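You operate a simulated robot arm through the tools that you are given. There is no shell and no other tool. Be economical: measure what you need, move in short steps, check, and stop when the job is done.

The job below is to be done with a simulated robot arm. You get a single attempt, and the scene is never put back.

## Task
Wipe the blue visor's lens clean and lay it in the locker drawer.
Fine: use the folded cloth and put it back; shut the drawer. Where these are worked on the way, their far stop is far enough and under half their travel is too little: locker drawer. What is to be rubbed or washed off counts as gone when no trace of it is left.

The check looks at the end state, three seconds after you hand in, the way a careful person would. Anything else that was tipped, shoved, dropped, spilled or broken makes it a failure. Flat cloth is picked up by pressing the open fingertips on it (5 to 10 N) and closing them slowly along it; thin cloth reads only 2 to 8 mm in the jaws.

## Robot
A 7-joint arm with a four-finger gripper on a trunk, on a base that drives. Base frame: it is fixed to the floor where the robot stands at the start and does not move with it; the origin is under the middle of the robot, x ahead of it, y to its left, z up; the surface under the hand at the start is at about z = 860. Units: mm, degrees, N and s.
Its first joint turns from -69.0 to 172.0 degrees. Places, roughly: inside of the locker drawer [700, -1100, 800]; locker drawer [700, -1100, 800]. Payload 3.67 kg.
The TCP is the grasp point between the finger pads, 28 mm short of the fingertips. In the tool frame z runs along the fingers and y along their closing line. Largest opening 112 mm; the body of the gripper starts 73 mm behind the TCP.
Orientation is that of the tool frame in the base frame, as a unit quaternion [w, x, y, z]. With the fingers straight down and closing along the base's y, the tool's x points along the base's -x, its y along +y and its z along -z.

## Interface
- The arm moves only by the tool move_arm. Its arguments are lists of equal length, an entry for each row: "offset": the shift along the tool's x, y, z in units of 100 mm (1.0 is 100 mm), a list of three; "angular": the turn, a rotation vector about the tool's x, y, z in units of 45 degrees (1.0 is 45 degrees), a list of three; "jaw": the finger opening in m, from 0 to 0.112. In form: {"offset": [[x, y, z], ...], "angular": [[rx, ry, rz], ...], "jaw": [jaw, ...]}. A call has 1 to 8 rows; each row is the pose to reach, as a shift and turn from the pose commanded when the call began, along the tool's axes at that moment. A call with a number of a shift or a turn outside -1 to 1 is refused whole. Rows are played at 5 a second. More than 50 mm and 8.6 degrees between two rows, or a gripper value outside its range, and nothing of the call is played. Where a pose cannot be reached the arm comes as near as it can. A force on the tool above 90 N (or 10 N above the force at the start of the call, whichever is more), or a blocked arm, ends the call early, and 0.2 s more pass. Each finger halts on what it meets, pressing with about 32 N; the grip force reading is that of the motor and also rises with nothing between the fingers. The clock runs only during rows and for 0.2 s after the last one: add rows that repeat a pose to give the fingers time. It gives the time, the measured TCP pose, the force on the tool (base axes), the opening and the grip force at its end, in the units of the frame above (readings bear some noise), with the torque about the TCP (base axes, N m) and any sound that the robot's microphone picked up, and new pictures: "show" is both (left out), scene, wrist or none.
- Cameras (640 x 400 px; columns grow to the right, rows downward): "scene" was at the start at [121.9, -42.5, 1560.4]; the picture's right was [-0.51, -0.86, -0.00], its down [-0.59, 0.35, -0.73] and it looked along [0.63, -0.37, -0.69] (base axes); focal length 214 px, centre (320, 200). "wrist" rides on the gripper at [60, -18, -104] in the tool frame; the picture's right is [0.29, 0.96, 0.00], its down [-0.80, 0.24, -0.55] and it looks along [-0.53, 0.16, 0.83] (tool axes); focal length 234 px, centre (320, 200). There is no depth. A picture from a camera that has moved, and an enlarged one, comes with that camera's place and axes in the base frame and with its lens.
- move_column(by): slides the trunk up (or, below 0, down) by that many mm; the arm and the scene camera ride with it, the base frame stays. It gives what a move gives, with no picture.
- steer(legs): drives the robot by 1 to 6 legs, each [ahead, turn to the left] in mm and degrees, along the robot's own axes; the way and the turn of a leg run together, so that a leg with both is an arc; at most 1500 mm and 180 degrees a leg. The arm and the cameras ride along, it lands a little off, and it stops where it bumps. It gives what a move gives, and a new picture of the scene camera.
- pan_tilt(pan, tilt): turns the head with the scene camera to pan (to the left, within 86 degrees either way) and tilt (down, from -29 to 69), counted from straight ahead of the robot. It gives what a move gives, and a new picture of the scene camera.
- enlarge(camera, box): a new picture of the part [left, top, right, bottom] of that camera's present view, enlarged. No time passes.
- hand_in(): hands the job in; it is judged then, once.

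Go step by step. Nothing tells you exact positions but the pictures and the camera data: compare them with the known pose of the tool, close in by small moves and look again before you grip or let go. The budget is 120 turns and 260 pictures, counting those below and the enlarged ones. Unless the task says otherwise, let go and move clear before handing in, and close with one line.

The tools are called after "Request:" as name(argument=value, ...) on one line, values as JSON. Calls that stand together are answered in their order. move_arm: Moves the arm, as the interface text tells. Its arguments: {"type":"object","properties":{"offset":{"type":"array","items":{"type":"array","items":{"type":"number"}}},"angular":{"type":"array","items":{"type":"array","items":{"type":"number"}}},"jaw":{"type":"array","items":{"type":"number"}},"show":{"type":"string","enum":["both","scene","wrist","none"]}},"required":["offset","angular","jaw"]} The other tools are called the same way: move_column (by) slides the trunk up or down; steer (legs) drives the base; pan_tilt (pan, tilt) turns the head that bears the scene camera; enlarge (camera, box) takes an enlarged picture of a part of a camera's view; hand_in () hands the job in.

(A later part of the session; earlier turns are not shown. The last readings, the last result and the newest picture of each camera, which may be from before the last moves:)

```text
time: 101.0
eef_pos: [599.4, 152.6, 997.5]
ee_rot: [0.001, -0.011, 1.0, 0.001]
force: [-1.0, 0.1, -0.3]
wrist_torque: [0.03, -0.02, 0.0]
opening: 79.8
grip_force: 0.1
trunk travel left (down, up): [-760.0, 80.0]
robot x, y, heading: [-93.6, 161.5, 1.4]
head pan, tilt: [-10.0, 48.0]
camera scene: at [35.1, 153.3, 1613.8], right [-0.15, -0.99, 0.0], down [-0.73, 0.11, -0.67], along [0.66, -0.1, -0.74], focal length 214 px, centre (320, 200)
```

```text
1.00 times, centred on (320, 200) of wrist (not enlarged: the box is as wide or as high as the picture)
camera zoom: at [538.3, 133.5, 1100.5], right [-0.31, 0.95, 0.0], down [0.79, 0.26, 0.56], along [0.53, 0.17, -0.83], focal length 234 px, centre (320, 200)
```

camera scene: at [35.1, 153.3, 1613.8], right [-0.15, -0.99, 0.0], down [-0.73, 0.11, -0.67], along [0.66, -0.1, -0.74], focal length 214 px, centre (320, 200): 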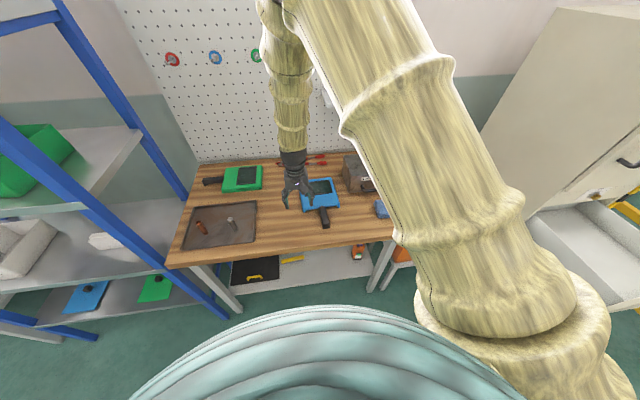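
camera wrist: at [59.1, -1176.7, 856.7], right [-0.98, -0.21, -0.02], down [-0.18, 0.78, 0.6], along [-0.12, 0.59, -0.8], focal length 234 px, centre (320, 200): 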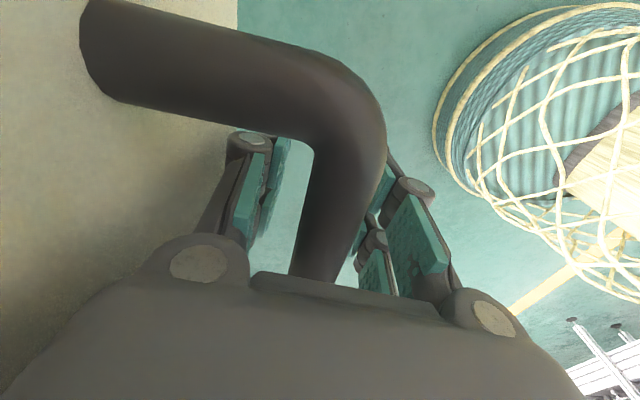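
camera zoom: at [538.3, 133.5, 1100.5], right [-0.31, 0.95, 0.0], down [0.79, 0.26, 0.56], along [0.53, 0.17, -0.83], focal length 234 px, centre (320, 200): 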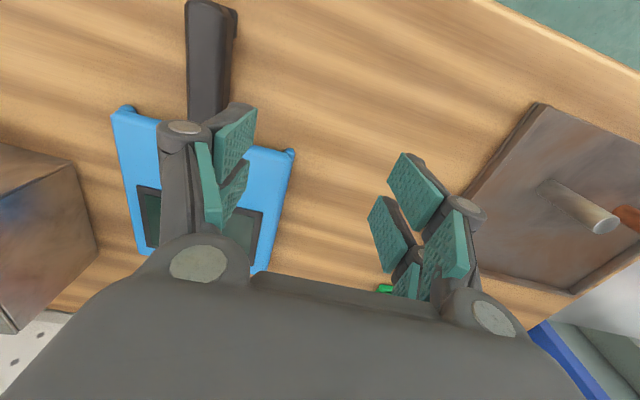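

The handle lies along x at y≈55.5, from x≈540 to 637. I'll move over it near the body end, at [598, 55.5].

Request:
move_arm(offset=[[0, -0.35, 0], [0, -0.7, 0], [0, -0.97, 0], [0, -0.97, 0.3], [0, -0.97, 0.5], [0, -0.97, 0.5]], angular=[[0, 0, 0], [0, 0, 0], [0, 0, 0], [0, 0, 0], [0, 0, 0], [0, 0, 0]], jaw=[0.08, 0.08, 0.07, 0.07, 0.07, 0.07])

Request:
enlarge(camera="scene", box=[260, 140, 380, 240])

```text
time: 102.4
eef_pos: [599.3, 55.8, 947.0]
ee_rot: [0.001, -0.011, 1.0, 0.0]
force: [-0.4, -0.6, -0.4]
wrist_torque: [0.0, 0.01, -0.01]
opening: 69.8
grip_force: 0.0
trunk travel left (down, up): [-760.0, 80.0]
robot x, y, heading: [-95.9, 165.6, 1.7]
head pan, tilt: [-10.0, 48.0]
camera scene: at [35.2, 153.2, 1613.8], right [-0.15, -0.99, 0.0], down [-0.73, 0.11, -0.67], along [0.66, -0.1, -0.74], focal length 214 px, centre (320, 200)
camera wrist: at [540.3, 36.1, 1049.3], right [-0.31, 0.95, 0.0], down [0.79, 0.26, 0.56], along [0.53, 0.17, -0.83], focal length 234 px, centre (320, 200)
```

scene: 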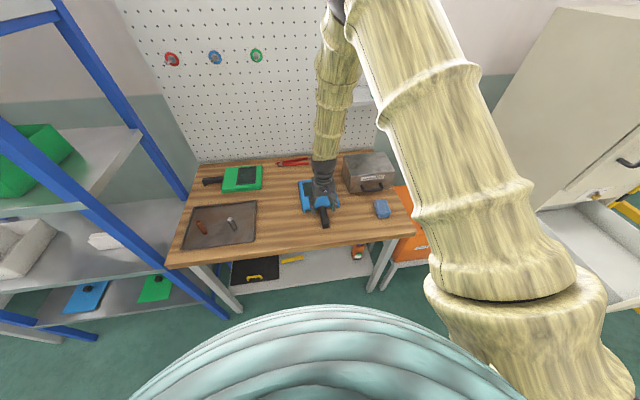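
wrist: 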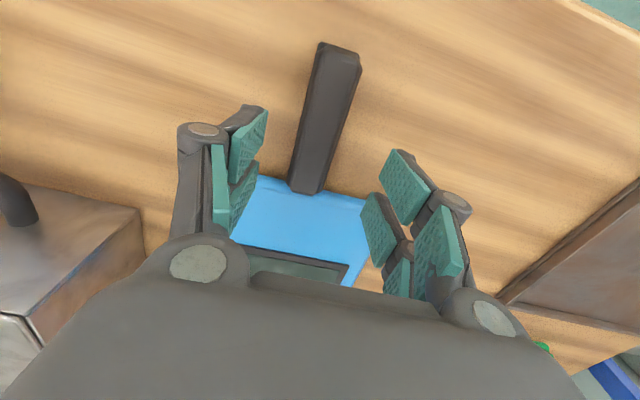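

```text
4.00 times, centred on (320, 190) of scene
camera zoom: at [35.2, 153.2, 1613.8], right [-0.15, -0.99, 0.0], down [-0.73, 0.11, -0.67], along [0.66, -0.1, -0.74], focal length 858 px, centre (320, 240)
```

zoom: 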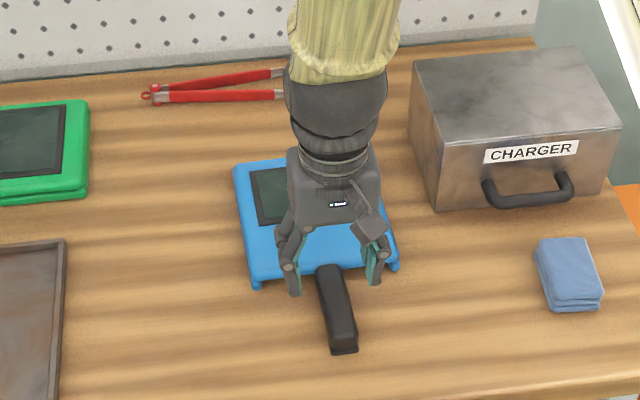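

Handle centre is at about y 52–53 here, with its axis about +3°. I'll fine-tune, go down to z 892 and grip.

Request:
move_arm(offset=[[0, -0.03, 0.2], [0, -0.03, 0.4], [0, -0.03, 0.55], [0, -0.03, 0.55], [0, -0.03, 0.55], [0, -0.03, 0.55], [0, -0.03, 0.55], [0, -0.03, 0.55]], angular=[[0, 0, -0.04], [0, 0, -0.04], [0, 0, -0.04], [0, 0, -0.04], [0, 0, -0.04], [0, 0, -0.04], [0, 0, -0.04], [0, 0, -0.04]], jaw=[0.07, 0.07, 0.07, 0.055, 0.04, 0.025, 0.01, 0.01])

Request:
enlarge(camera="scene", box=[260, 140, 380, 240])

```text
time: 104.2
eef_pos: [601.1, 53.2, 892.2]
ee_rot: [0.001, -0.026, 1.0, 0.001]
force: [1.3, -0.4, 3.0]
wrist_torque: [-0.04, 0.03, -0.14]
opening: 29.8
grip_force: 31.9
trunk travel left (down, up): [-760.0, 80.0]
robot x, y, heading: [-90.1, 166.7, 1.1]
head pan, tilt: [-10.0, 48.0]
camera scene: at [35.4, 153.0, 1613.8], right [-0.15, -0.99, 0.0], down [-0.73, 0.11, -0.67], along [0.66, -0.1, -0.74], focal length 214 px, centre (320, 200)
camera wrist: at [542.0, 31.7, 995.2], right [-0.34, 0.94, 0.0], down [0.78, 0.28, 0.56], along [0.52, 0.19, -0.83], focal length 234 px, centre (320, 200)
```

scene: 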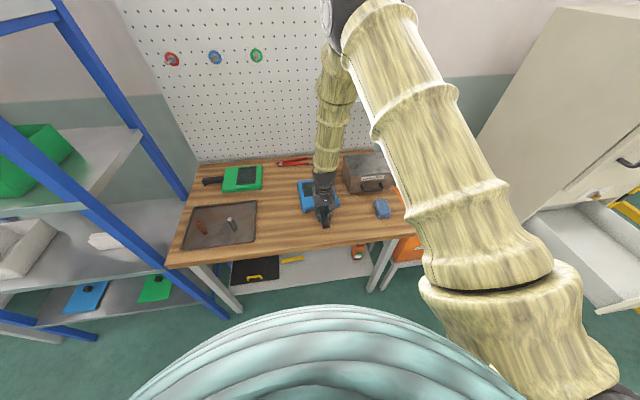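
wrist: 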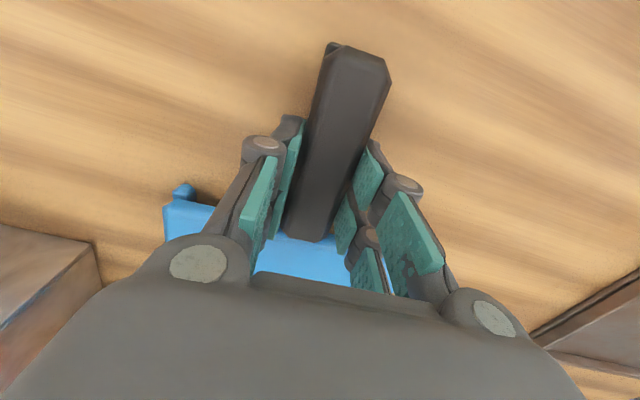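

```text
4.00 times, centred on (320, 190) of scene
camera zoom: at [35.4, 153.0, 1613.8], right [-0.15, -0.99, 0.0], down [-0.73, 0.11, -0.67], along [0.66, -0.1, -0.74], focal length 858 px, centre (320, 240)
```

zoom: 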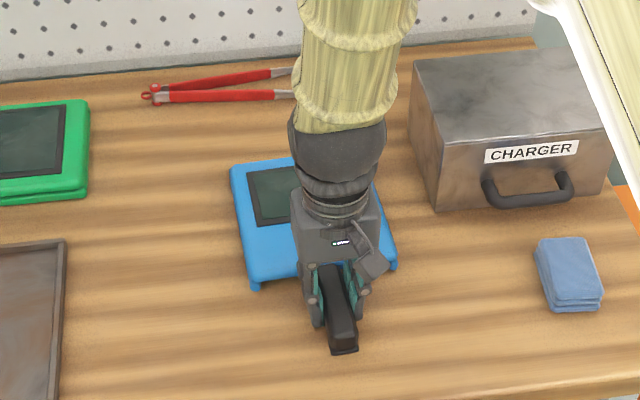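

The handle is gripped at 30 mm. I'll lift slowly and check for droop.

Request:
move_arm(offset=[[0, 0, -0.1], [0, 0, -0.3], [0, 0, -0.5], [0, 0, -0.7], [0, 0, -0.9], [0, 0, -0.9]], angular=[[0, 0, 0], [0, 0, 0], [0, 0, 0], [0, 0, 0], [0, 0, 0], [0, 0, 0]], jaw=[0.0, 0.0, 0.0, 0.0, 0, 0])

Request:
enlarge(camera="scene", box=[260, 140, 380, 240])

```text
time: 105.6
eef_pos: [600.0, 52.7, 981.7]
ee_rot: [0.0, -0.026, 1.0, 0.001]
force: [0.0, 0.5, -2.4]
wrist_torque: [-0.03, 0.3, -0.02]
opening: 29.7
grip_force: 32.3
trunk travel left (down, up): [-760.0, 80.0]
robot x, y, heading: [-92.3, 161.3, 1.3]
head pan, tilt: [-10.0, 48.0]
camera scene: at [36.3, 153.0, 1613.6], right [-0.15, -0.99, 0.0], down [-0.74, 0.11, -0.67], along [0.66, -0.1, -0.74], focal length 214 px, centre (320, 200)
camera wrist: at [542.0, 31.5, 1085.3], right [-0.34, 0.94, 0.0], down [0.78, 0.28, 0.55], along [0.52, 0.19, -0.83], focal length 234 px, centre (320, 200)
```

scene: 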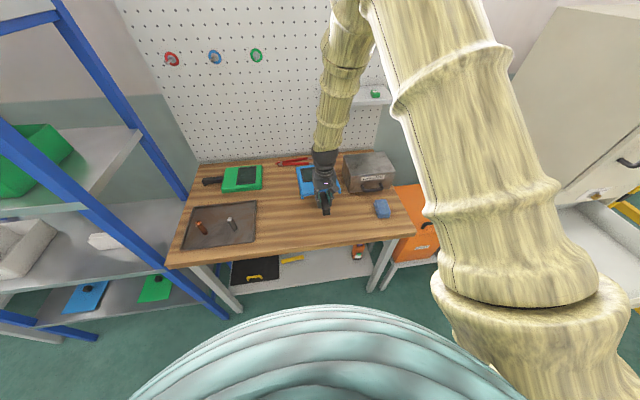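
wrist: 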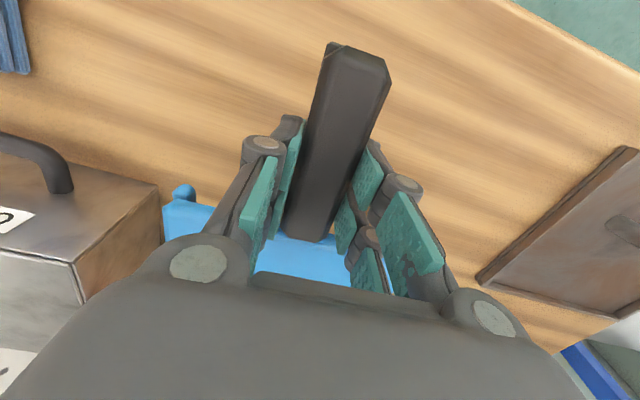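

```text
4.00 times, centred on (320, 190) of scene
camera zoom: at [36.3, 153.0, 1613.6], right [-0.15, -0.99, 0.0], down [-0.74, 0.11, -0.67], along [0.66, -0.1, -0.74], focal length 858 px, centre (320, 240)
```

zoom: 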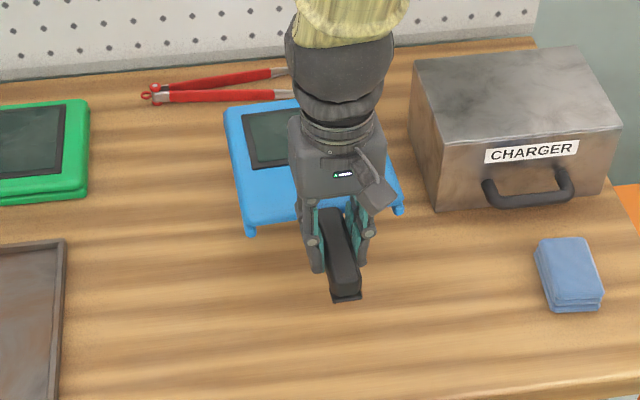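

The visor lifts cleanly with no droop and is light. I'll raise the trunk, back away, and drive to the drawer, turning left and reversing so the visor stays away from the fence.

Request:
move_column(by=75)

Request:
steer(legs=[[-560, 0], [0, 88.7], [-1150, 0], [0, -91]])

Request:
pan_tilt(pan=0, tilt=45)

Request:
enlarge(camera="wrist", box=[0, 0, 640, 400])

```text
time: 106.7
eef_pos: [600.7, 53.5, 1056.6]
ee_rot: [-0.001, -0.026, 1.0, 0.0]
force: [0.6, 0.6, -3.1]
wrist_torque: [-0.03, 0.28, 0.02]
opening: 29.7
grip_force: 32.1
trunk travel left (down, up): [-835.0, 5.0]
robot x, y, heading: [-95.9, 163.6, 1.3]
head pan, tilt: [-10.0, 48.0]
```

```text
time: 122.9
eef_pos: [-31.9, -1196.8, 1057.7]
ee_rot: [0.0, 0.043, 0.999, 0.001]
force: [0.4, 1.2, -1.6]
wrist_torque: [0.04, 0.29, 0.05]
opening: 29.9
grip_force: 31.9
trunk travel left (down, up): [-835.0, 5.0]
robot x, y, heading: [-704.5, -994.4, -6.5]
head pan, tilt: [-10.0, 48.0]
camera scene: at [-577.5, -1021.0, 1688.7], right [-0.28, -0.96, 0.0], down [-0.71, 0.21, -0.67], along [0.64, -0.19, -0.74], focal length 214 px, centre (320, 200)
```

scene: 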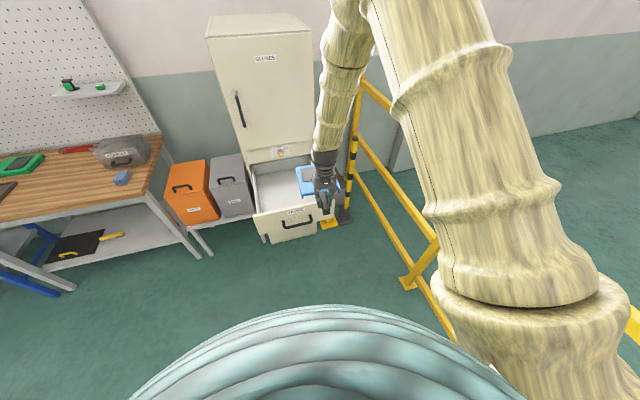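

```text
time: 123.7
eef_pos: [-31.7, -1197.3, 1057.9]
ee_rot: [0.0, 0.043, 0.999, 0.001]
force: [-0.7, 0.0, -2.5]
wrist_torque: [0.04, 0.27, -0.02]
opening: 29.9
grip_force: 31.9
trunk travel left (down, up): [-835.0, 5.0]
robot x, y, heading: [-707.0, -991.6, -6.6]
head pan, tilt: [0.0, 45.0]
camera scene: at [-572.1, -1007.8, 1692.9], right [-0.11, -0.99, 0.0], down [-0.7, 0.08, -0.71], along [0.7, -0.08, -0.71], focal length 214 px, centre (320, 200)
```

scene: 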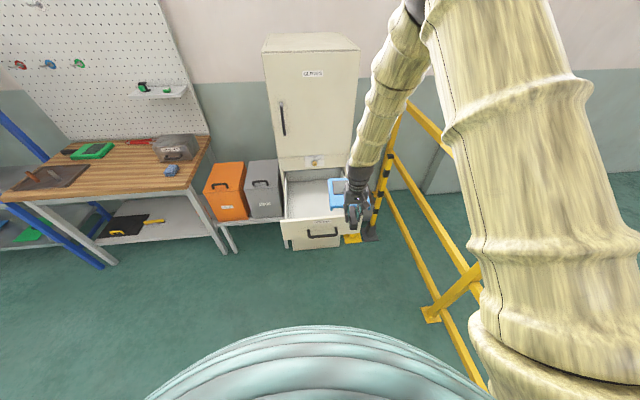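

```text
1.00 times, centred on (320, 200) of wrist (not enlarged: the box is as wide or as high as the picture)
camera zoom: at [-92.9, -1210.8, 1160.5], right [-0.21, 0.98, 0.0], down [0.81, 0.17, 0.55], along [0.54, 0.12, -0.83], focal length 234 px, centre (320, 200)
```

zoom: 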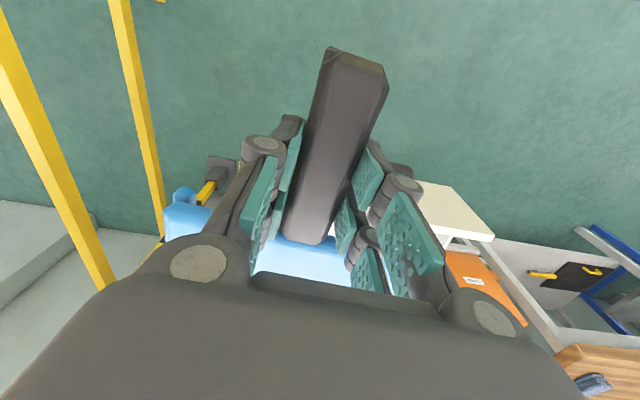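

I landed at heading -6.5°. I'll correct the heading and drive ahead so the visor hovers over the open drawer.

Request:
steer(legs=[[0, 5.5], [225, 0]])

Request:
enlarge(camera="scene", box=[240, 150, 440, 280])

Request:
enlarge(camera="wrist", box=[0, 0, 640, 400])

```text
time: 125.9
eef_pos: [213.1, -1132.4, 1057.6]
ee_rot: [0.0, -0.008, 1.0, 0.0]
force: [-0.3, -0.4, -2.8]
wrist_torque: [0.03, 0.32, -0.01]
opening: 29.9
grip_force: 32.1
trunk travel left (down, up): [-835.0, 5.0]
robot x, y, heading: [-474.7, -996.1, -0.5]
head pan, tilt: [0.0, 45.0]
camera scene: at [-343.8, -997.4, 1692.9], right [-0.01, -1.0, 0.0], down [-0.71, 0.01, -0.71], along [0.71, -0.01, -0.71], focal length 214 px, centre (320, 200)
```

scene: 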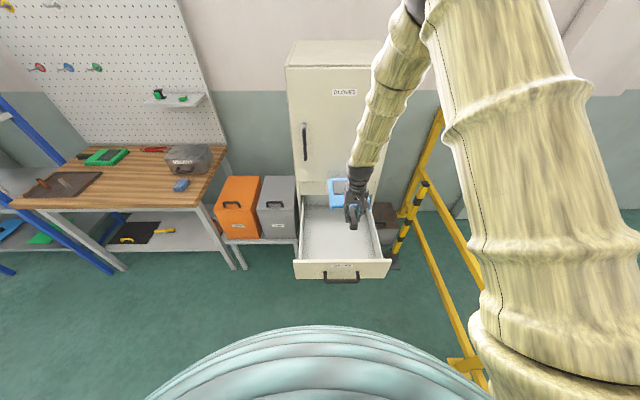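

```text
3.08 times, centred on (340, 215) of scene
camera zoom: at [-343.8, -997.4, 1692.9], right [-0.01, -1.0, 0.0], down [-0.71, 0.01, -0.71], along [0.71, -0.01, -0.71], focal length 660 px, centre (258, 154)
```

zoom: 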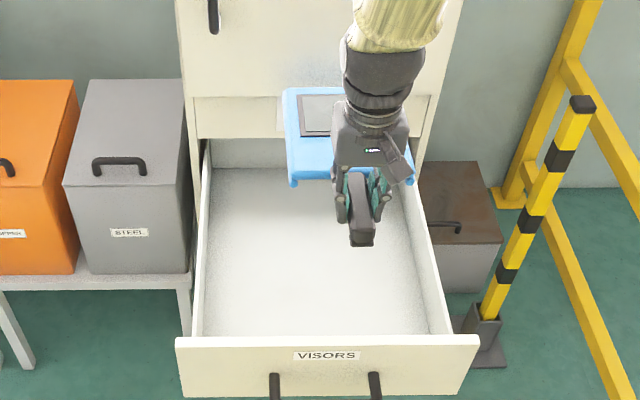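

```text
1.00 times, centred on (320, 200) of wrist (not enlarged: the box is as wide or as high as the picture)
camera zoom: at [153.2, -1150.9, 1160.2], right [-0.3, 0.95, 0.0], down [0.79, 0.25, 0.55], along [0.53, 0.17, -0.83], focal length 234 px, centre (320, 200)
```

zoom: 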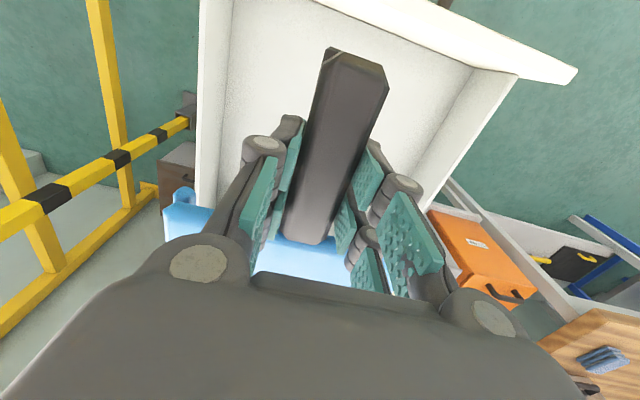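

I'm well placed. I'll shift the visor to TCP [190, -1097] so it clears the knob and sits centred, then lower with the trunk.

Request:
move_arm(offset=[[0.12, 0.18, 0], [0.23, 0.35, 0], [0.23, 0.35, 0]], angular=[[0, 0, 0], [0, 0, 0], [0, 0, 0]], jaw=[0.0, 0.0, 0.0], show="none")

Request:
move_column(by=-110)

Request:
enlarge(camera="scene", box=[240, 130, 440, 260])

Request:
enlarge(camera="wrist", box=[0, 0, 640, 400])

```text
time: 126.7
eef_pos: [188.2, -1098.0, 1059.6]
ee_rot: [0.0, -0.008, 1.0, 0.001]
force: [0.3, 0.0, -2.8]
wrist_torque: [0.01, 0.31, 0.01]
opening: 29.8
grip_force: 32.3
trunk travel left (down, up): [-835.0, 5.0]
robot x, y, heading: [-476.4, -994.9, -0.5]
head pan, tilt: [0.0, 45.0]
```

```text
time: 128.1
eef_pos: [188.0, -1097.4, 947.8]
ee_rot: [0.0, -0.008, 1.0, 0.001]
force: [-0.5, 0.4, -3.1]
wrist_torque: [0.0, 0.25, -0.02]
opening: 29.8
grip_force: 32.6
trunk travel left (down, up): [-725.0, 115.0]
robot x, y, heading: [-477.3, -993.7, -1.0]
head pan, tilt: [0.0, 45.0]
```

```text
3.08 times, centred on (340, 195) of scene
camera zoom: at [-344.8, -997.2, 1583.0], right [-0.01, -1.0, 0.0], down [-0.71, 0.01, -0.71], along [0.71, -0.01, -0.71], focal length 660 px, centre (258, 215)
```

zoom: 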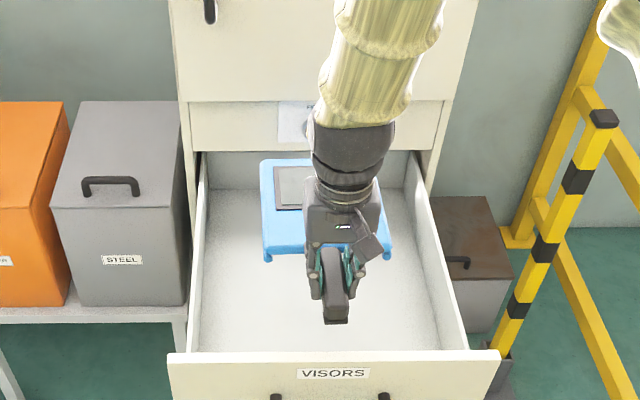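

```text
1.00 times, centred on (320, 200) of wrist (not enlarged: the box is as wide or as high as the picture)
camera zoom: at [128.0, -1115.5, 1052.0], right [-0.3, 0.95, 0.0], down [0.79, 0.25, 0.56], along [0.53, 0.17, -0.83], focal length 234 px, centre (320, 200)
```

zoom: 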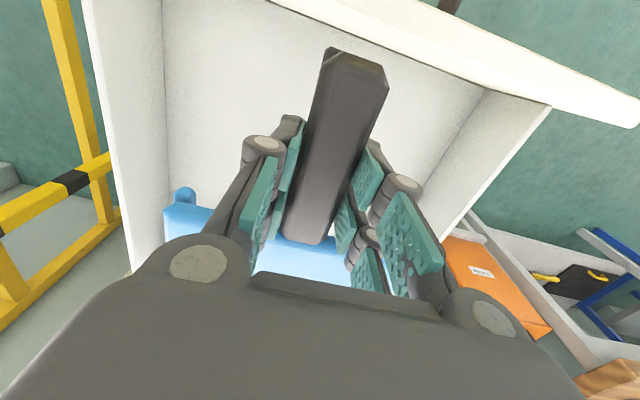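

It's over the drawer and centred. Continuing down into it.

Request:
move_column(by=-75)

Request:
move_arm(offset=[[0, 0, 0.1], [0, 0, 0.2], [0, 0, 0.3], [0, 0, 0.3]], angular=[[0, 0, 0], [0, 0, 0], [0, 0, 0], [0, 0, 0]], jaw=[0.0, 0.0, 0.0, 0], show="both")

Request:
enlarge(camera="scene", box=[260, 120, 420, 240])

```text
time: 129.2
eef_pos: [187.2, -1097.0, 873.1]
ee_rot: [0.001, -0.007, 1.0, 0.0]
force: [-0.5, 0.5, -2.8]
wrist_torque: [0.02, 0.28, 0.04]
opening: 29.6
grip_force: 32.0
trunk travel left (down, up): [-650.0, 190.0]
robot x, y, heading: [-477.3, -992.4, -0.6]
head pan, tilt: [0.0, 45.0]
```

```text
time: 130.2
eef_pos: [186.4, -1095.8, 844.0]
ee_rot: [0.0, -0.008, 1.0, 0.0]
force: [-0.1, 0.0, -2.0]
wrist_torque: [-0.03, 0.24, -0.01]
opening: 29.8
grip_force: 32.6
trunk travel left (down, up): [-650.0, 190.0]
robot x, y, heading: [-481.8, -995.7, -0.9]
head pan, tilt: [0.0, 45.0]
camera scene: at [-345.0, -997.1, 1508.0], right [-0.01, -1.0, 0.0], down [-0.71, 0.01, -0.71], along [0.71, -0.01, -0.71], focal length 214 px, centre (320, 200)
camera wrist: at [127.6, -1114.9, 947.0], right [-0.3, 0.95, 0.0], down [0.79, 0.25, 0.55], along [0.53, 0.17, -0.83], focal length 234 px, centre (320, 200)
```

scene: 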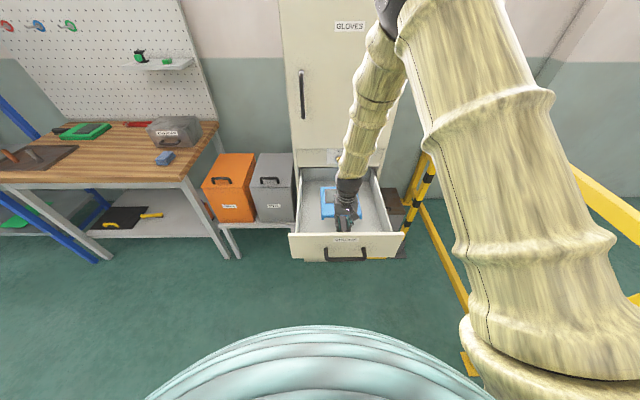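
wrist: 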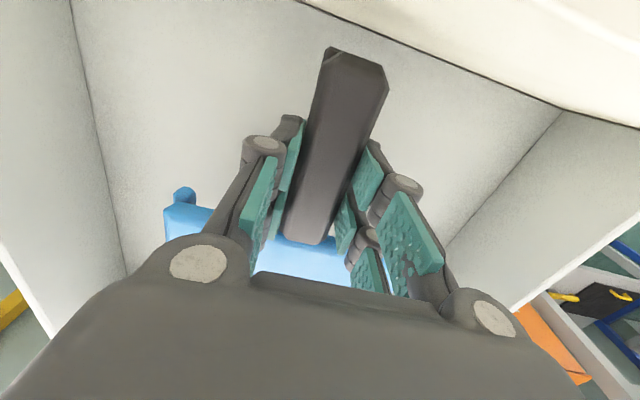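

```text
3.33 times, centred on (340, 180) of scene
camera zoom: at [-345.0, -997.1, 1508.0], right [-0.01, -1.0, 0.0], down [-0.71, 0.01, -0.71], along [0.71, -0.01, -0.71], focal length 715 px, centre (253, 267)
```

zoom: 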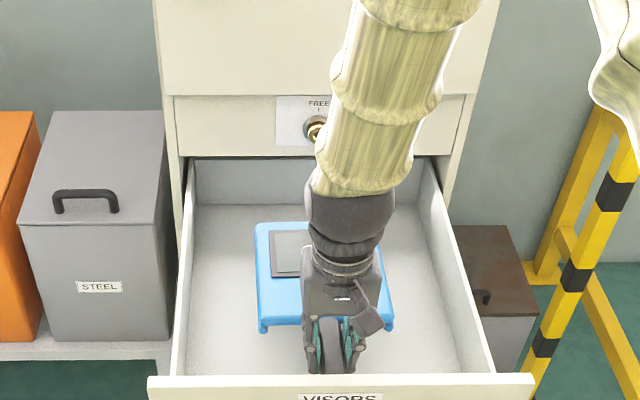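

Request:
move_arm(offset=[[0, 0, 0.04], [0, 0, 0.08], [0, 0, 0.08]], angular=[[0, 0, 0], [0, 0, 0], [0, 0, 0]], jaw=[0.0, 0.0, 0.0], show="none")

Request:
move_arm(offset=[[0, 0, 0.03], [0, 0, 0.05], [0, 0, 0.05]], angular=[[0, 0, 0], [0, 0, 0], [0, 0, 0]], jaw=[0.0, 0.0, 0.0], show="none")

```text
time: 131.0
eef_pos: [188.8, -1096.4, 834.9]
ee_rot: [0.001, -0.007, 1.0, 0.001]
force: [0.4, 0.3, -2.2]
wrist_torque: [-0.01, 0.28, -0.01]
opening: 29.8
grip_force: 32.0
trunk travel left (down, up): [-650.0, 190.0]
robot x, y, heading: [-475.7, -997.1, -0.8]
head pan, tilt: [0.0, 45.0]
```

```text
time: 131.8
eef_pos: [187.7, -1096.5, 830.5]
ee_rot: [-0.001, -0.008, 1.0, 0.001]
force: [-0.1, 0.3, -3.4]
wrist_torque: [0.0, 0.28, 0.04]
opening: 29.6
grip_force: 32.2
trunk travel left (down, up): [-650.0, 190.0]
robot x, y, heading: [-478.1, -993.2, -0.7]
head pan, tilt: [0.0, 45.0]
```

Request:
move_arm(offset=[[0, 0, 0.03], [0, 0, 0.05], [0, 0, 0.05]], angular=[[0, 0, 0], [0, 0, 0], [0, 0, 0]], jaw=[0.0, 0.0, 0.0], show="none")

Request:
move_arm(offset=[[0, 0, 0.02], [0, 0, 0.04], [0, 0, 0.04]], angular=[[0, 0, 0], [0, 0, 0], [0, 0, 0]], jaw=[0.0, 0.0, 0.0], show="wrist")

Request:
enlarge(camera="scene", box=[260, 120, 420, 240])

```text
time: 132.6
eef_pos: [187.6, -1097.2, 825.5]
ee_rot: [0.0, -0.008, 1.0, 0.001]
force: [-0.3, -1.0, -2.8]
wrist_torque: [0.0, 0.33, 0.02]
opening: 29.9
grip_force: 32.6
trunk travel left (down, up): [-650.0, 190.0]
robot x, y, heading: [-475.6, -996.1, -0.6]
head pan, tilt: [0.0, 45.0]
```

```text
time: 133.4
eef_pos: [186.8, -1096.2, 822.1]
ee_rot: [0.0, -0.007, 1.0, 0.001]
force: [0.0, 0.3, -2.8]
wrist_torque: [-0.01, 0.32, -0.02]
opening: 29.8
grip_force: 31.9
trunk travel left (down, up): [-650.0, 190.0]
robot x, y, heading: [-477.1, -994.9, -0.8]
head pan, tilt: [0.0, 45.0]
camera wrist: at [127.7, -1115.6, 925.1], right [-0.3, 0.95, 0.0], down [0.79, 0.25, 0.55], along [0.53, 0.17, -0.83], focal length 234 px, centre (320, 200)
```

wrist: 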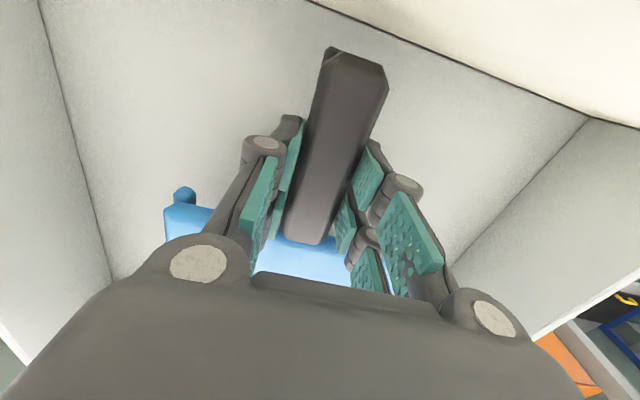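

```text
3.33 times, centred on (340, 180) of scene
camera zoom: at [-344.6, -997.2, 1507.9], right [-0.01, -1.0, 0.0], down [-0.71, 0.01, -0.71], along [0.71, -0.01, -0.71], focal length 715 px, centre (253, 267)
```

zoom: 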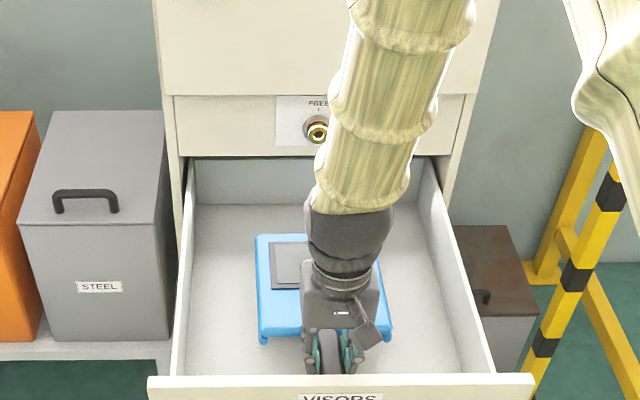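

It's still above the floor. I'll shift 20 mm inward for camera clearance from the front panel, and continue down in small steps.

Request:
move_arm(offset=[[-0.1, 0, 0], [-0.2, 0, 0], [-0.2, 0, 0.05], [-0.2, 0, 0.08], [-0.2, 0, 0.08]], angular=[[0, 0, 0], [0, 0, 0], [0, 0, 0], [0, 0, 0], [0, 0, 0]], jaw=[0.0, 0.0, 0.0, 0, 0], show="none")

Request:
move_arm(offset=[[0, 0, 0.03], [0, 0, 0.05], [0, 0, 0.05]], angular=[[0, 0, 0], [0, 0, 0], [0, 0, 0]], jaw=[0.0, 0.0, 0.0], show="none")

Request:
enlarge(camera="scene", box=[290, 170, 400, 240])

```text
time: 134.6
eef_pos: [207.3, -1096.6, 814.1]
ee_rot: [0.001, -0.009, 1.0, 0.001]
force: [0.0, 0.4, -2.4]
wrist_torque: [0.02, 0.28, -0.02]
opening: 29.9
grip_force: 32.8
trunk travel left (down, up): [-650.0, 190.0]
robot x, y, heading: [-473.9, -992.1, -0.3]
head pan, tilt: [0.0, 45.0]
```

```text
time: 135.4
eef_pos: [208.0, -1096.6, 807.8]
ee_rot: [0.0, -0.008, 1.0, 0.002]
force: [-0.5, -0.6, -1.4]
wrist_torque: [-0.02, 0.29, 0.03]
opening: 29.7
grip_force: 32.2
trunk travel left (down, up): [-650.0, 190.0]
robot x, y, heading: [-477.1, -996.7, -0.8]
head pan, tilt: [0.0, 45.0]
```

```text
5.71 times, centred on (345, 205) of scene
camera zoom: at [-344.6, -997.2, 1507.9], right [-0.01, -1.0, 0.0], down [-0.71, 0.01, -0.71], along [0.71, -0.01, -0.71], focal length 1226 px, centre (177, 171)
```

zoom: 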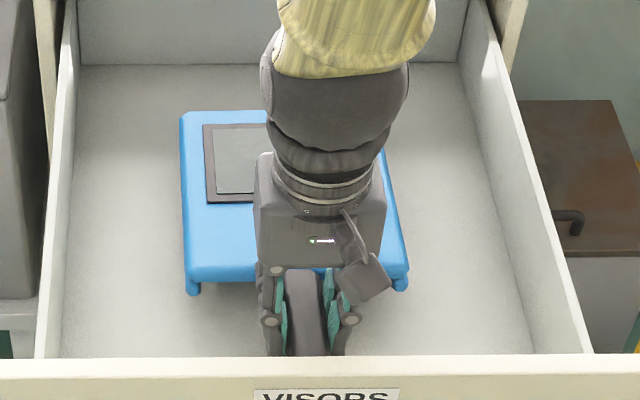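

Request:
move_arm(offset=[[0, 0, 0.03], [0, 0, 0.05], [0, 0, 0.05]], angular=[[0, 0, 0], [0, 0, 0], [0, 0, 0]], jaw=[0.0, 0.0, 0.0], show="none")

Request:
move_arm(offset=[[0, 0, 0.02], [0, 0, 0.04], [0, 0, 0.04]], angular=[[0, 0, 0], [0, 0, 0], [0, 0, 0]], jaw=[0.0, 0.0, 0.0], show="wrist")

```text
time: 136.2
eef_pos: [208.9, -1097.1, 803.4]
ee_rot: [0.001, -0.008, 1.0, 0.001]
force: [-0.1, -0.6, -1.5]
wrist_torque: [-0.04, 0.29, 0.0]
opening: 29.7
grip_force: 32.1
trunk travel left (down, up): [-650.0, 190.0]
robot x, y, heading: [-479.0, -993.3, -0.9]
head pan, tilt: [0.0, 45.0]
```

```text
time: 137.0
eef_pos: [209.1, -1094.5, 799.5]
ee_rot: [0.0, -0.009, 1.0, 0.001]
force: [-0.5, -0.6, -2.0]
wrist_torque: [-0.05, 0.28, -0.01]
opening: 29.9
grip_force: 31.9
trunk travel left (down, up): [-650.0, 190.0]
robot x, y, heading: [-476.1, -993.4, -1.1]
head pan, tilt: [0.0, 45.0]
camera wrist: at [148.7, -1114.7, 902.7], right [-0.3, 0.95, 0.0], down [0.79, 0.25, 0.55], along [0.53, 0.17, -0.83], focal length 234 px, centre (320, 200)
```

wrist: 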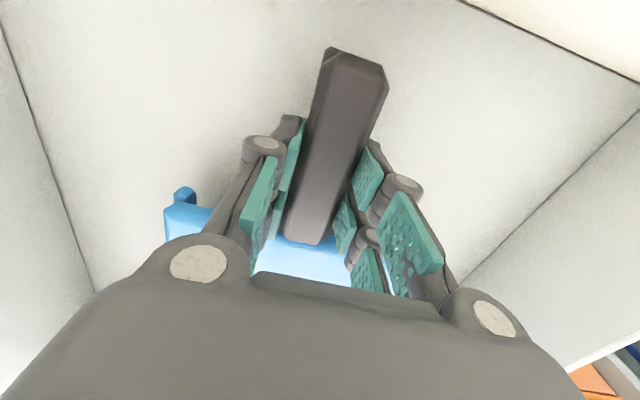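

Request:
move_arm(offset=[[0, 0, 0.02], [0, 0, 0.04], [0, 0, 0.04]], angular=[[0, 0, 0], [0, 0, 0], [0, 0, 0]], jaw=[0.0, 0.0, 0.0], show="none")

Request:
move_arm(offset=[[0, 0, 0.02], [0, 0, 0.04], [0, 0, 0.04]], angular=[[0, 0, 0], [0, 0, 0], [0, 0, 0]], jaw=[0.0, 0.0, 0.0], show="none")

Request:
move_arm(offset=[[0, 0, 0.02], [0, 0, 0.04], [0, 0, 0.04]], angular=[[0, 0, 0], [0, 0, 0], [0, 0, 0]], jaw=[0.0, 0.0, 0.0], show="none")

Request:
enlarge(camera="scene", box=[290, 170, 400, 240])

```text
time: 137.8
eef_pos: [207.8, -1094.9, 795.4]
ee_rot: [0.0, -0.007, 1.0, 0.001]
force: [-0.1, 0.5, -2.6]
wrist_torque: [0.0, 0.27, 0.01]
opening: 29.9
grip_force: 32.4
trunk travel left (down, up): [-650.0, 190.0]
robot x, y, heading: [-470.6, -993.4, -0.6]
head pan, tilt: [0.0, 45.0]
```

```text
time: 138.6
eef_pos: [207.6, -1096.0, 792.1]
ee_rot: [0.0, -0.007, 1.0, 0.002]
force: [0.5, 0.2, -2.1]
wrist_torque: [0.01, 0.31, 0.01]
opening: 29.7
grip_force: 32.5
trunk travel left (down, up): [-650.0, 190.0]
robot x, y, heading: [-475.7, -995.1, -0.4]
head pan, tilt: [0.0, 45.0]
```

```text
time: 139.4
eef_pos: [208.5, -1095.5, 787.6]
ee_rot: [-0.001, -0.007, 1.0, 0.0]
force: [0.3, -0.2, -2.3]
wrist_torque: [-0.04, 0.29, 0.0]
opening: 29.6
grip_force: 32.1
trunk travel left (down, up): [-650.0, 190.0]
robot x, y, heading: [-474.1, -997.3, -0.7]
head pan, tilt: [0.0, 45.0]
```

```text
5.71 times, centred on (345, 205) of scene
camera zoom: at [-344.6, -997.2, 1507.9], right [-0.01, -1.0, 0.0], down [-0.71, 0.01, -0.71], along [0.71, -0.01, -0.71], focal length 1226 px, centre (177, 171)
```

zoom: 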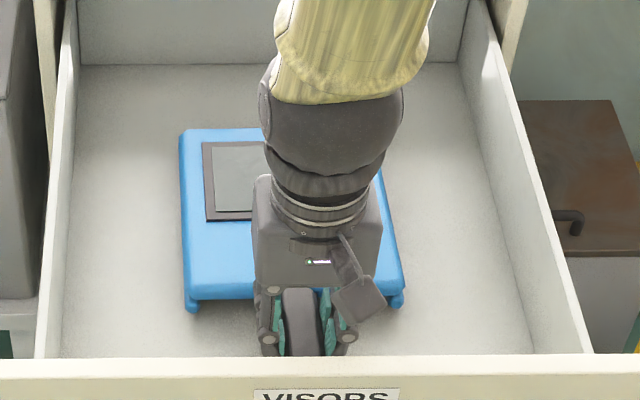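

Request:
move_arm(offset=[[0, 0, 0.02], [0, 0, 0.04], [0, 0, 0.04]], angular=[[0, 0, 0], [0, 0, 0], [0, 0, 0]], jaw=[0.0, 0.0, 0.0], show="none")

Request:
move_arm(offset=[[0, 0, 0.02], [0, 0, 0.04], [0, 0, 0.04]], angular=[[0, 0, 0], [0, 0, 0], [0, 0, 0]], jaw=[0.0, 0.0, 0.0], show="none")

Request:
move_arm(offset=[[0, 0, 0.02], [0, 0, 0.04], [0, 0, 0.04]], angular=[[0, 0, 0], [0, 0, 0], [0, 0, 0]], jaw=[0.0, 0.0, 0.0], show="wrist")

Request:
enlarge(camera="scene", box=[290, 170, 400, 240])

```text
time: 140.2
eef_pos: [207.7, -1094.7, 783.7]
ee_rot: [0.002, -0.008, 1.0, 0.001]
force: [0.3, 0.3, 3.6]
wrist_torque: [0.06, -1.08, 0.04]
opening: 29.9
grip_force: 32.1
trunk travel left (down, up): [-650.0, 190.0]
robot x, y, heading: [-475.9, -995.0, -0.8]
head pan, tilt: [0.0, 45.0]
```

```text
time: 141.0
eef_pos: [207.4, -1096.3, 781.8]
ee_rot: [0.002, -0.008, 1.0, 0.001]
force: [0.7, -2.0, 25.5]
wrist_torque: [-0.04, 0.53, 0.04]
opening: 30.1
grip_force: 32.1
trunk travel left (down, up): [-650.0, 190.0]
robot x, y, heading: [-479.0, -998.8, -0.7]
head pan, tilt: [0.0, 45.0]
```

```text
time: 141.8
eef_pos: [207.5, -1094.8, 776.3]
ee_rot: [0.002, -0.007, 1.0, 0.002]
force: [0.2, -2.5, 32.9]
wrist_torque: [-0.11, 0.29, -0.1]
opening: 29.3
grip_force: 32.1
trunk travel left (down, up): [-650.0, 190.0]
robot x, y, heading: [-474.5, -995.4, -0.6]
head pan, tilt: [0.0, 45.0]
camera wrist: at [147.3, -1114.6, 880.5], right [-0.3, 0.95, 0.0], down [0.79, 0.25, 0.56], along [0.53, 0.17, -0.83], focal length 234 px, centre (320, 200)
```

wrist: 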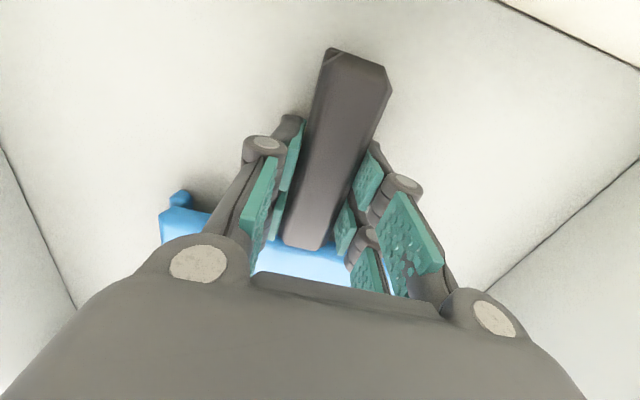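

```text
5.71 times, centred on (345, 205) of scene
camera zoom: at [-347.4, -997.0, 1508.3], right [-0.01, -1.0, 0.0], down [-0.71, 0.01, -0.71], along [0.71, -0.01, -0.71], focal length 1226 px, centre (177, 171)
```

zoom: 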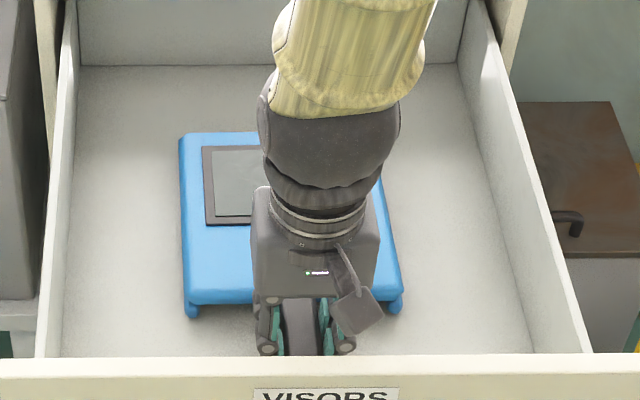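

Contact: the visor is resting on the drawer floor. I'll ease up 6 mm, open, and rise.

Request:
move_arm(offset=[[0, 0, -0.04], [0, 0, -0.06], [0, 0, -0.06], [0, 0, -0.06], [0, 0, -0.06]], angular=[[0, 0, 0], [0, 0, 0], [0, 0, 0], [0, 0, 0], [0, 0, 0]], jaw=[0.02, 0.03, 0.045, 0.06, 0.065], show="none")

Request:
move_column(by=60)

Request:
enlarge(camera="wrist", box=[0, 0, 640, 400])

Request:
enlarge(camera="scene", box=[260, 140, 420, 260])

```text
time: 143.0
eef_pos: [207.8, -1094.6, 781.1]
ee_rot: [0.0, -0.008, 1.0, 0.002]
force: [-0.5, 0.4, -0.3]
wrist_torque: [0.0, 0.01, 0.03]
opening: 65.3
grip_force: 0.0
trunk travel left (down, up): [-650.0, 190.0]
robot x, y, heading: [-475.7, -992.8, -0.5]
head pan, tilt: [0.0, 45.0]
```

```text
time: 144.0
eef_pos: [208.2, -1095.6, 840.8]
ee_rot: [0.0, -0.008, 1.0, 0.001]
force: [0.7, -0.1, 0.3]
wrist_torque: [-0.01, 0.01, 0.0]
opening: 65.0
grip_force: 0.0
trunk travel left (down, up): [-710.0, 130.0]
robot x, y, heading: [-477.7, -997.4, -0.7]
head pan, tilt: [0.0, 45.0]
```

```text
1.00 times, centred on (320, 200) of wrist (not enlarged: the box is as wide or as high as the picture)
camera zoom: at [148.3, -1114.9, 944.2], right [-0.3, 0.95, 0.0], down [0.79, 0.25, 0.55], along [0.53, 0.17, -0.83], focal length 234 px, centre (320, 200)
```

zoom: 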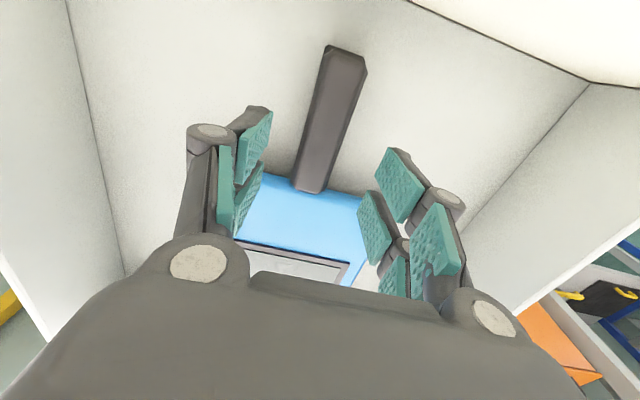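

```text
3.33 times, centred on (340, 200) of scene
camera zoom: at [-344.5, -997.3, 1567.8], right [-0.01, -1.0, 0.0], down [-0.71, 0.01, -0.71], along [0.71, -0.01, -0.71], focal length 715 px, centre (253, 200)
```

zoom: 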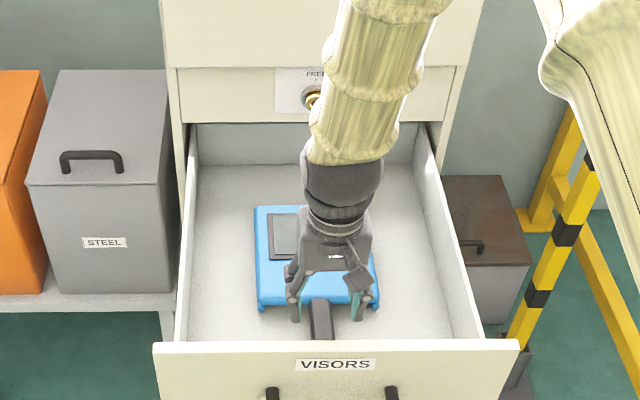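

The visor lies flat in the drawer. I'll rise out, back off, and pitch the closed fingers forward so I can push the drawer shut.

Request:
move_column(by=128)

Request:
steer(legs=[[-300, 0]])

Request:
move_arm(offset=[[0, 0, 0], [0, 0, 0], [0, 0, 0], [0, 0, 0], [0, 0, 0], [0, 0, 0], [0, 0, 0]], angular=[[0, -0.16, 0], [0, -0.32, 0], [0, -0.48, 0], [0, -0.64, 0], [0, -0.8, 0], [0, -0.96, 0], [0, -0.96, 0]], jaw=[0.04, 0.02, 0, 0, 0, 0, 0], show="both")

```text
time: 145.6
eef_pos: [207.0, -1095.6, 969.1]
ee_rot: [0.0, -0.008, 1.0, 0.001]
force: [-0.2, -1.6, -0.8]
wrist_torque: [0.02, 0.03, 0.01]
opening: 65.2
grip_force: 0.0
trunk travel left (down, up): [-838.0, 2.0]
robot x, y, heading: [-482.3, -997.7, -0.5]
head pan, tilt: [0.0, 45.0]
```

```text
time: 147.6
eef_pos: [-89.2, -1091.9, 969.6]
ee_rot: [0.0, -0.009, 1.0, 0.001]
force: [-0.6, 0.6, -0.2]
wrist_torque: [0.01, 0.0, 0.01]
opening: 64.9
grip_force: 0.1
trunk travel left (down, up): [-838.0, 2.0]
robot x, y, heading: [-773.2, -994.7, -0.3]
head pan, tilt: [0.0, 45.0]
camera scene: at [-642.1, -993.9, 1696.0], right [-0.01, -1.0, 0.0], down [-0.71, 0.01, -0.71], along [0.71, -0.01, -0.71], focal length 214 px, centre (320, 200)
```

scene: 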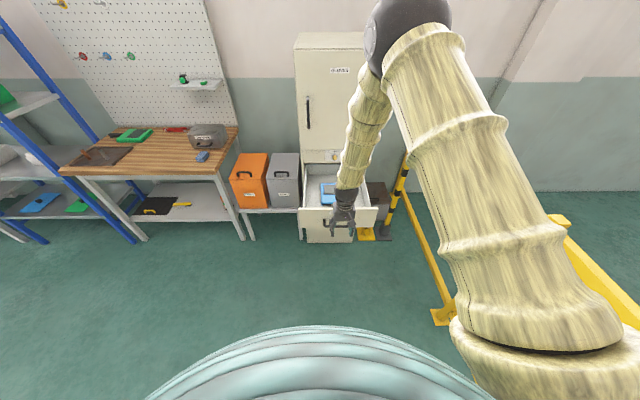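

```text
time: 149.2
eef_pos: [-87.6, -1091.0, 970.2]
ee_rot: [0.369, -0.007, 0.929, 0.004]
force: [1.3, 0.4, -0.5]
wrist_torque: [0.0, -0.04, 0.04]
opening: 0.1
grip_force: 31.8
trunk travel left (down, up): [-838.0, 2.0]
robot x, y, heading: [-775.9, -995.0, -0.5]
head pan, tilt: [0.0, 45.0]
camera scene: at [-641.2, -994.1, 1696.0], right [-0.01, -1.0, 0.0], down [-0.71, 0.01, -0.71], along [0.71, -0.01, -0.71], focal length 214 px, centre (320, 200)
camera wrist: at [-202.6, -1112.1, 1003.5], right [-0.23, 0.95, -0.2], down [0.2, 0.24, 0.95], along [0.95, 0.18, -0.24], focal length 234 px, centre (320, 200)
```

scene: 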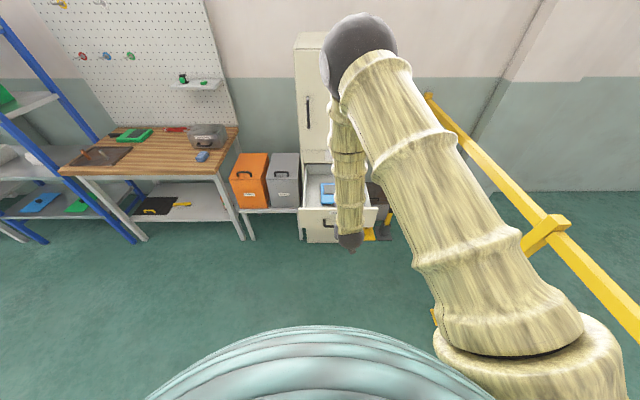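
wrist: 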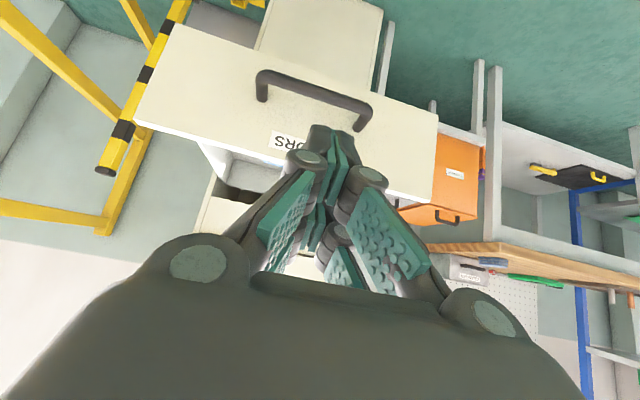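

The hand is pitched 43° and the fingers are closed. I'll lower so the tips meet the panel above the bar, then drive forward to push.

Request:
move_column(by=-97)

Request:
steer(legs=[[200, 0]])

Request:
enlarge(camera="wrist", box=[0, 0, 640, 400])

```text
time: 150.5
eef_pos: [-88.3, -1091.8, 872.7]
ee_rot: [0.369, -0.007, 0.929, 0.004]
force: [-0.1, 0.4, 0.4]
wrist_torque: [0.0, 0.0, -0.01]
opening: 0.0
grip_force: 31.9
trunk travel left (down, up): [-741.0, 99.0]
robot x, y, heading: [-775.3, -992.1, -0.6]
head pan, tilt: [0.0, 45.0]
```

```text
time: 152.1
eef_pos: [112.5, -1092.5, 872.3]
ee_rot: [0.368, -0.009, 0.93, 0.004]
force: [-0.5, 0.2, -0.5]
wrist_torque: [-0.02, 0.02, 0.02]
opening: 0.0
grip_force: 31.9
trunk travel left (down, up): [-741.0, 99.0]
robot x, y, heading: [-573.1, -992.7, -0.5]
head pan, tilt: [0.0, 45.0]
camera scene: at [-439.8, -995.4, 1598.7], right [-0.01, -1.0, 0.0], down [-0.71, 0.01, -0.71], along [0.71, -0.01, -0.71], focal length 214 px, centre (320, 200)
```

scene: 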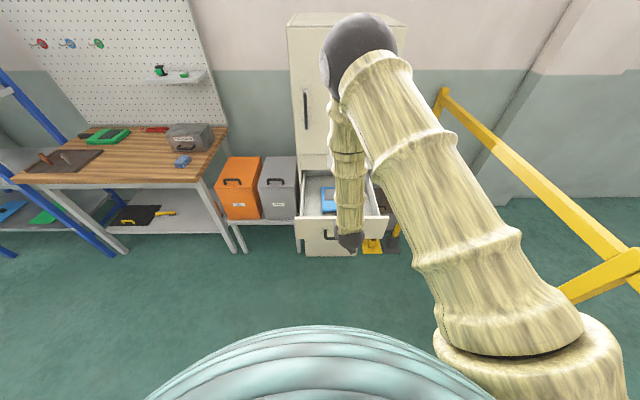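

```text
1.00 times, centred on (320, 200) of wrist (not enlarged: the box is as wide or as high as the picture)
camera zoom: at [-2.2, -1112.8, 905.6], right [-0.23, 0.95, -0.2], down [0.2, 0.24, 0.95], along [0.95, 0.18, -0.24], focal length 234 px, centre (320, 200)
```

zoom: 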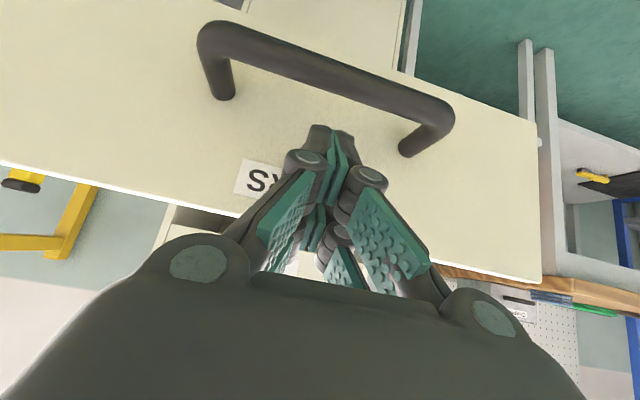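

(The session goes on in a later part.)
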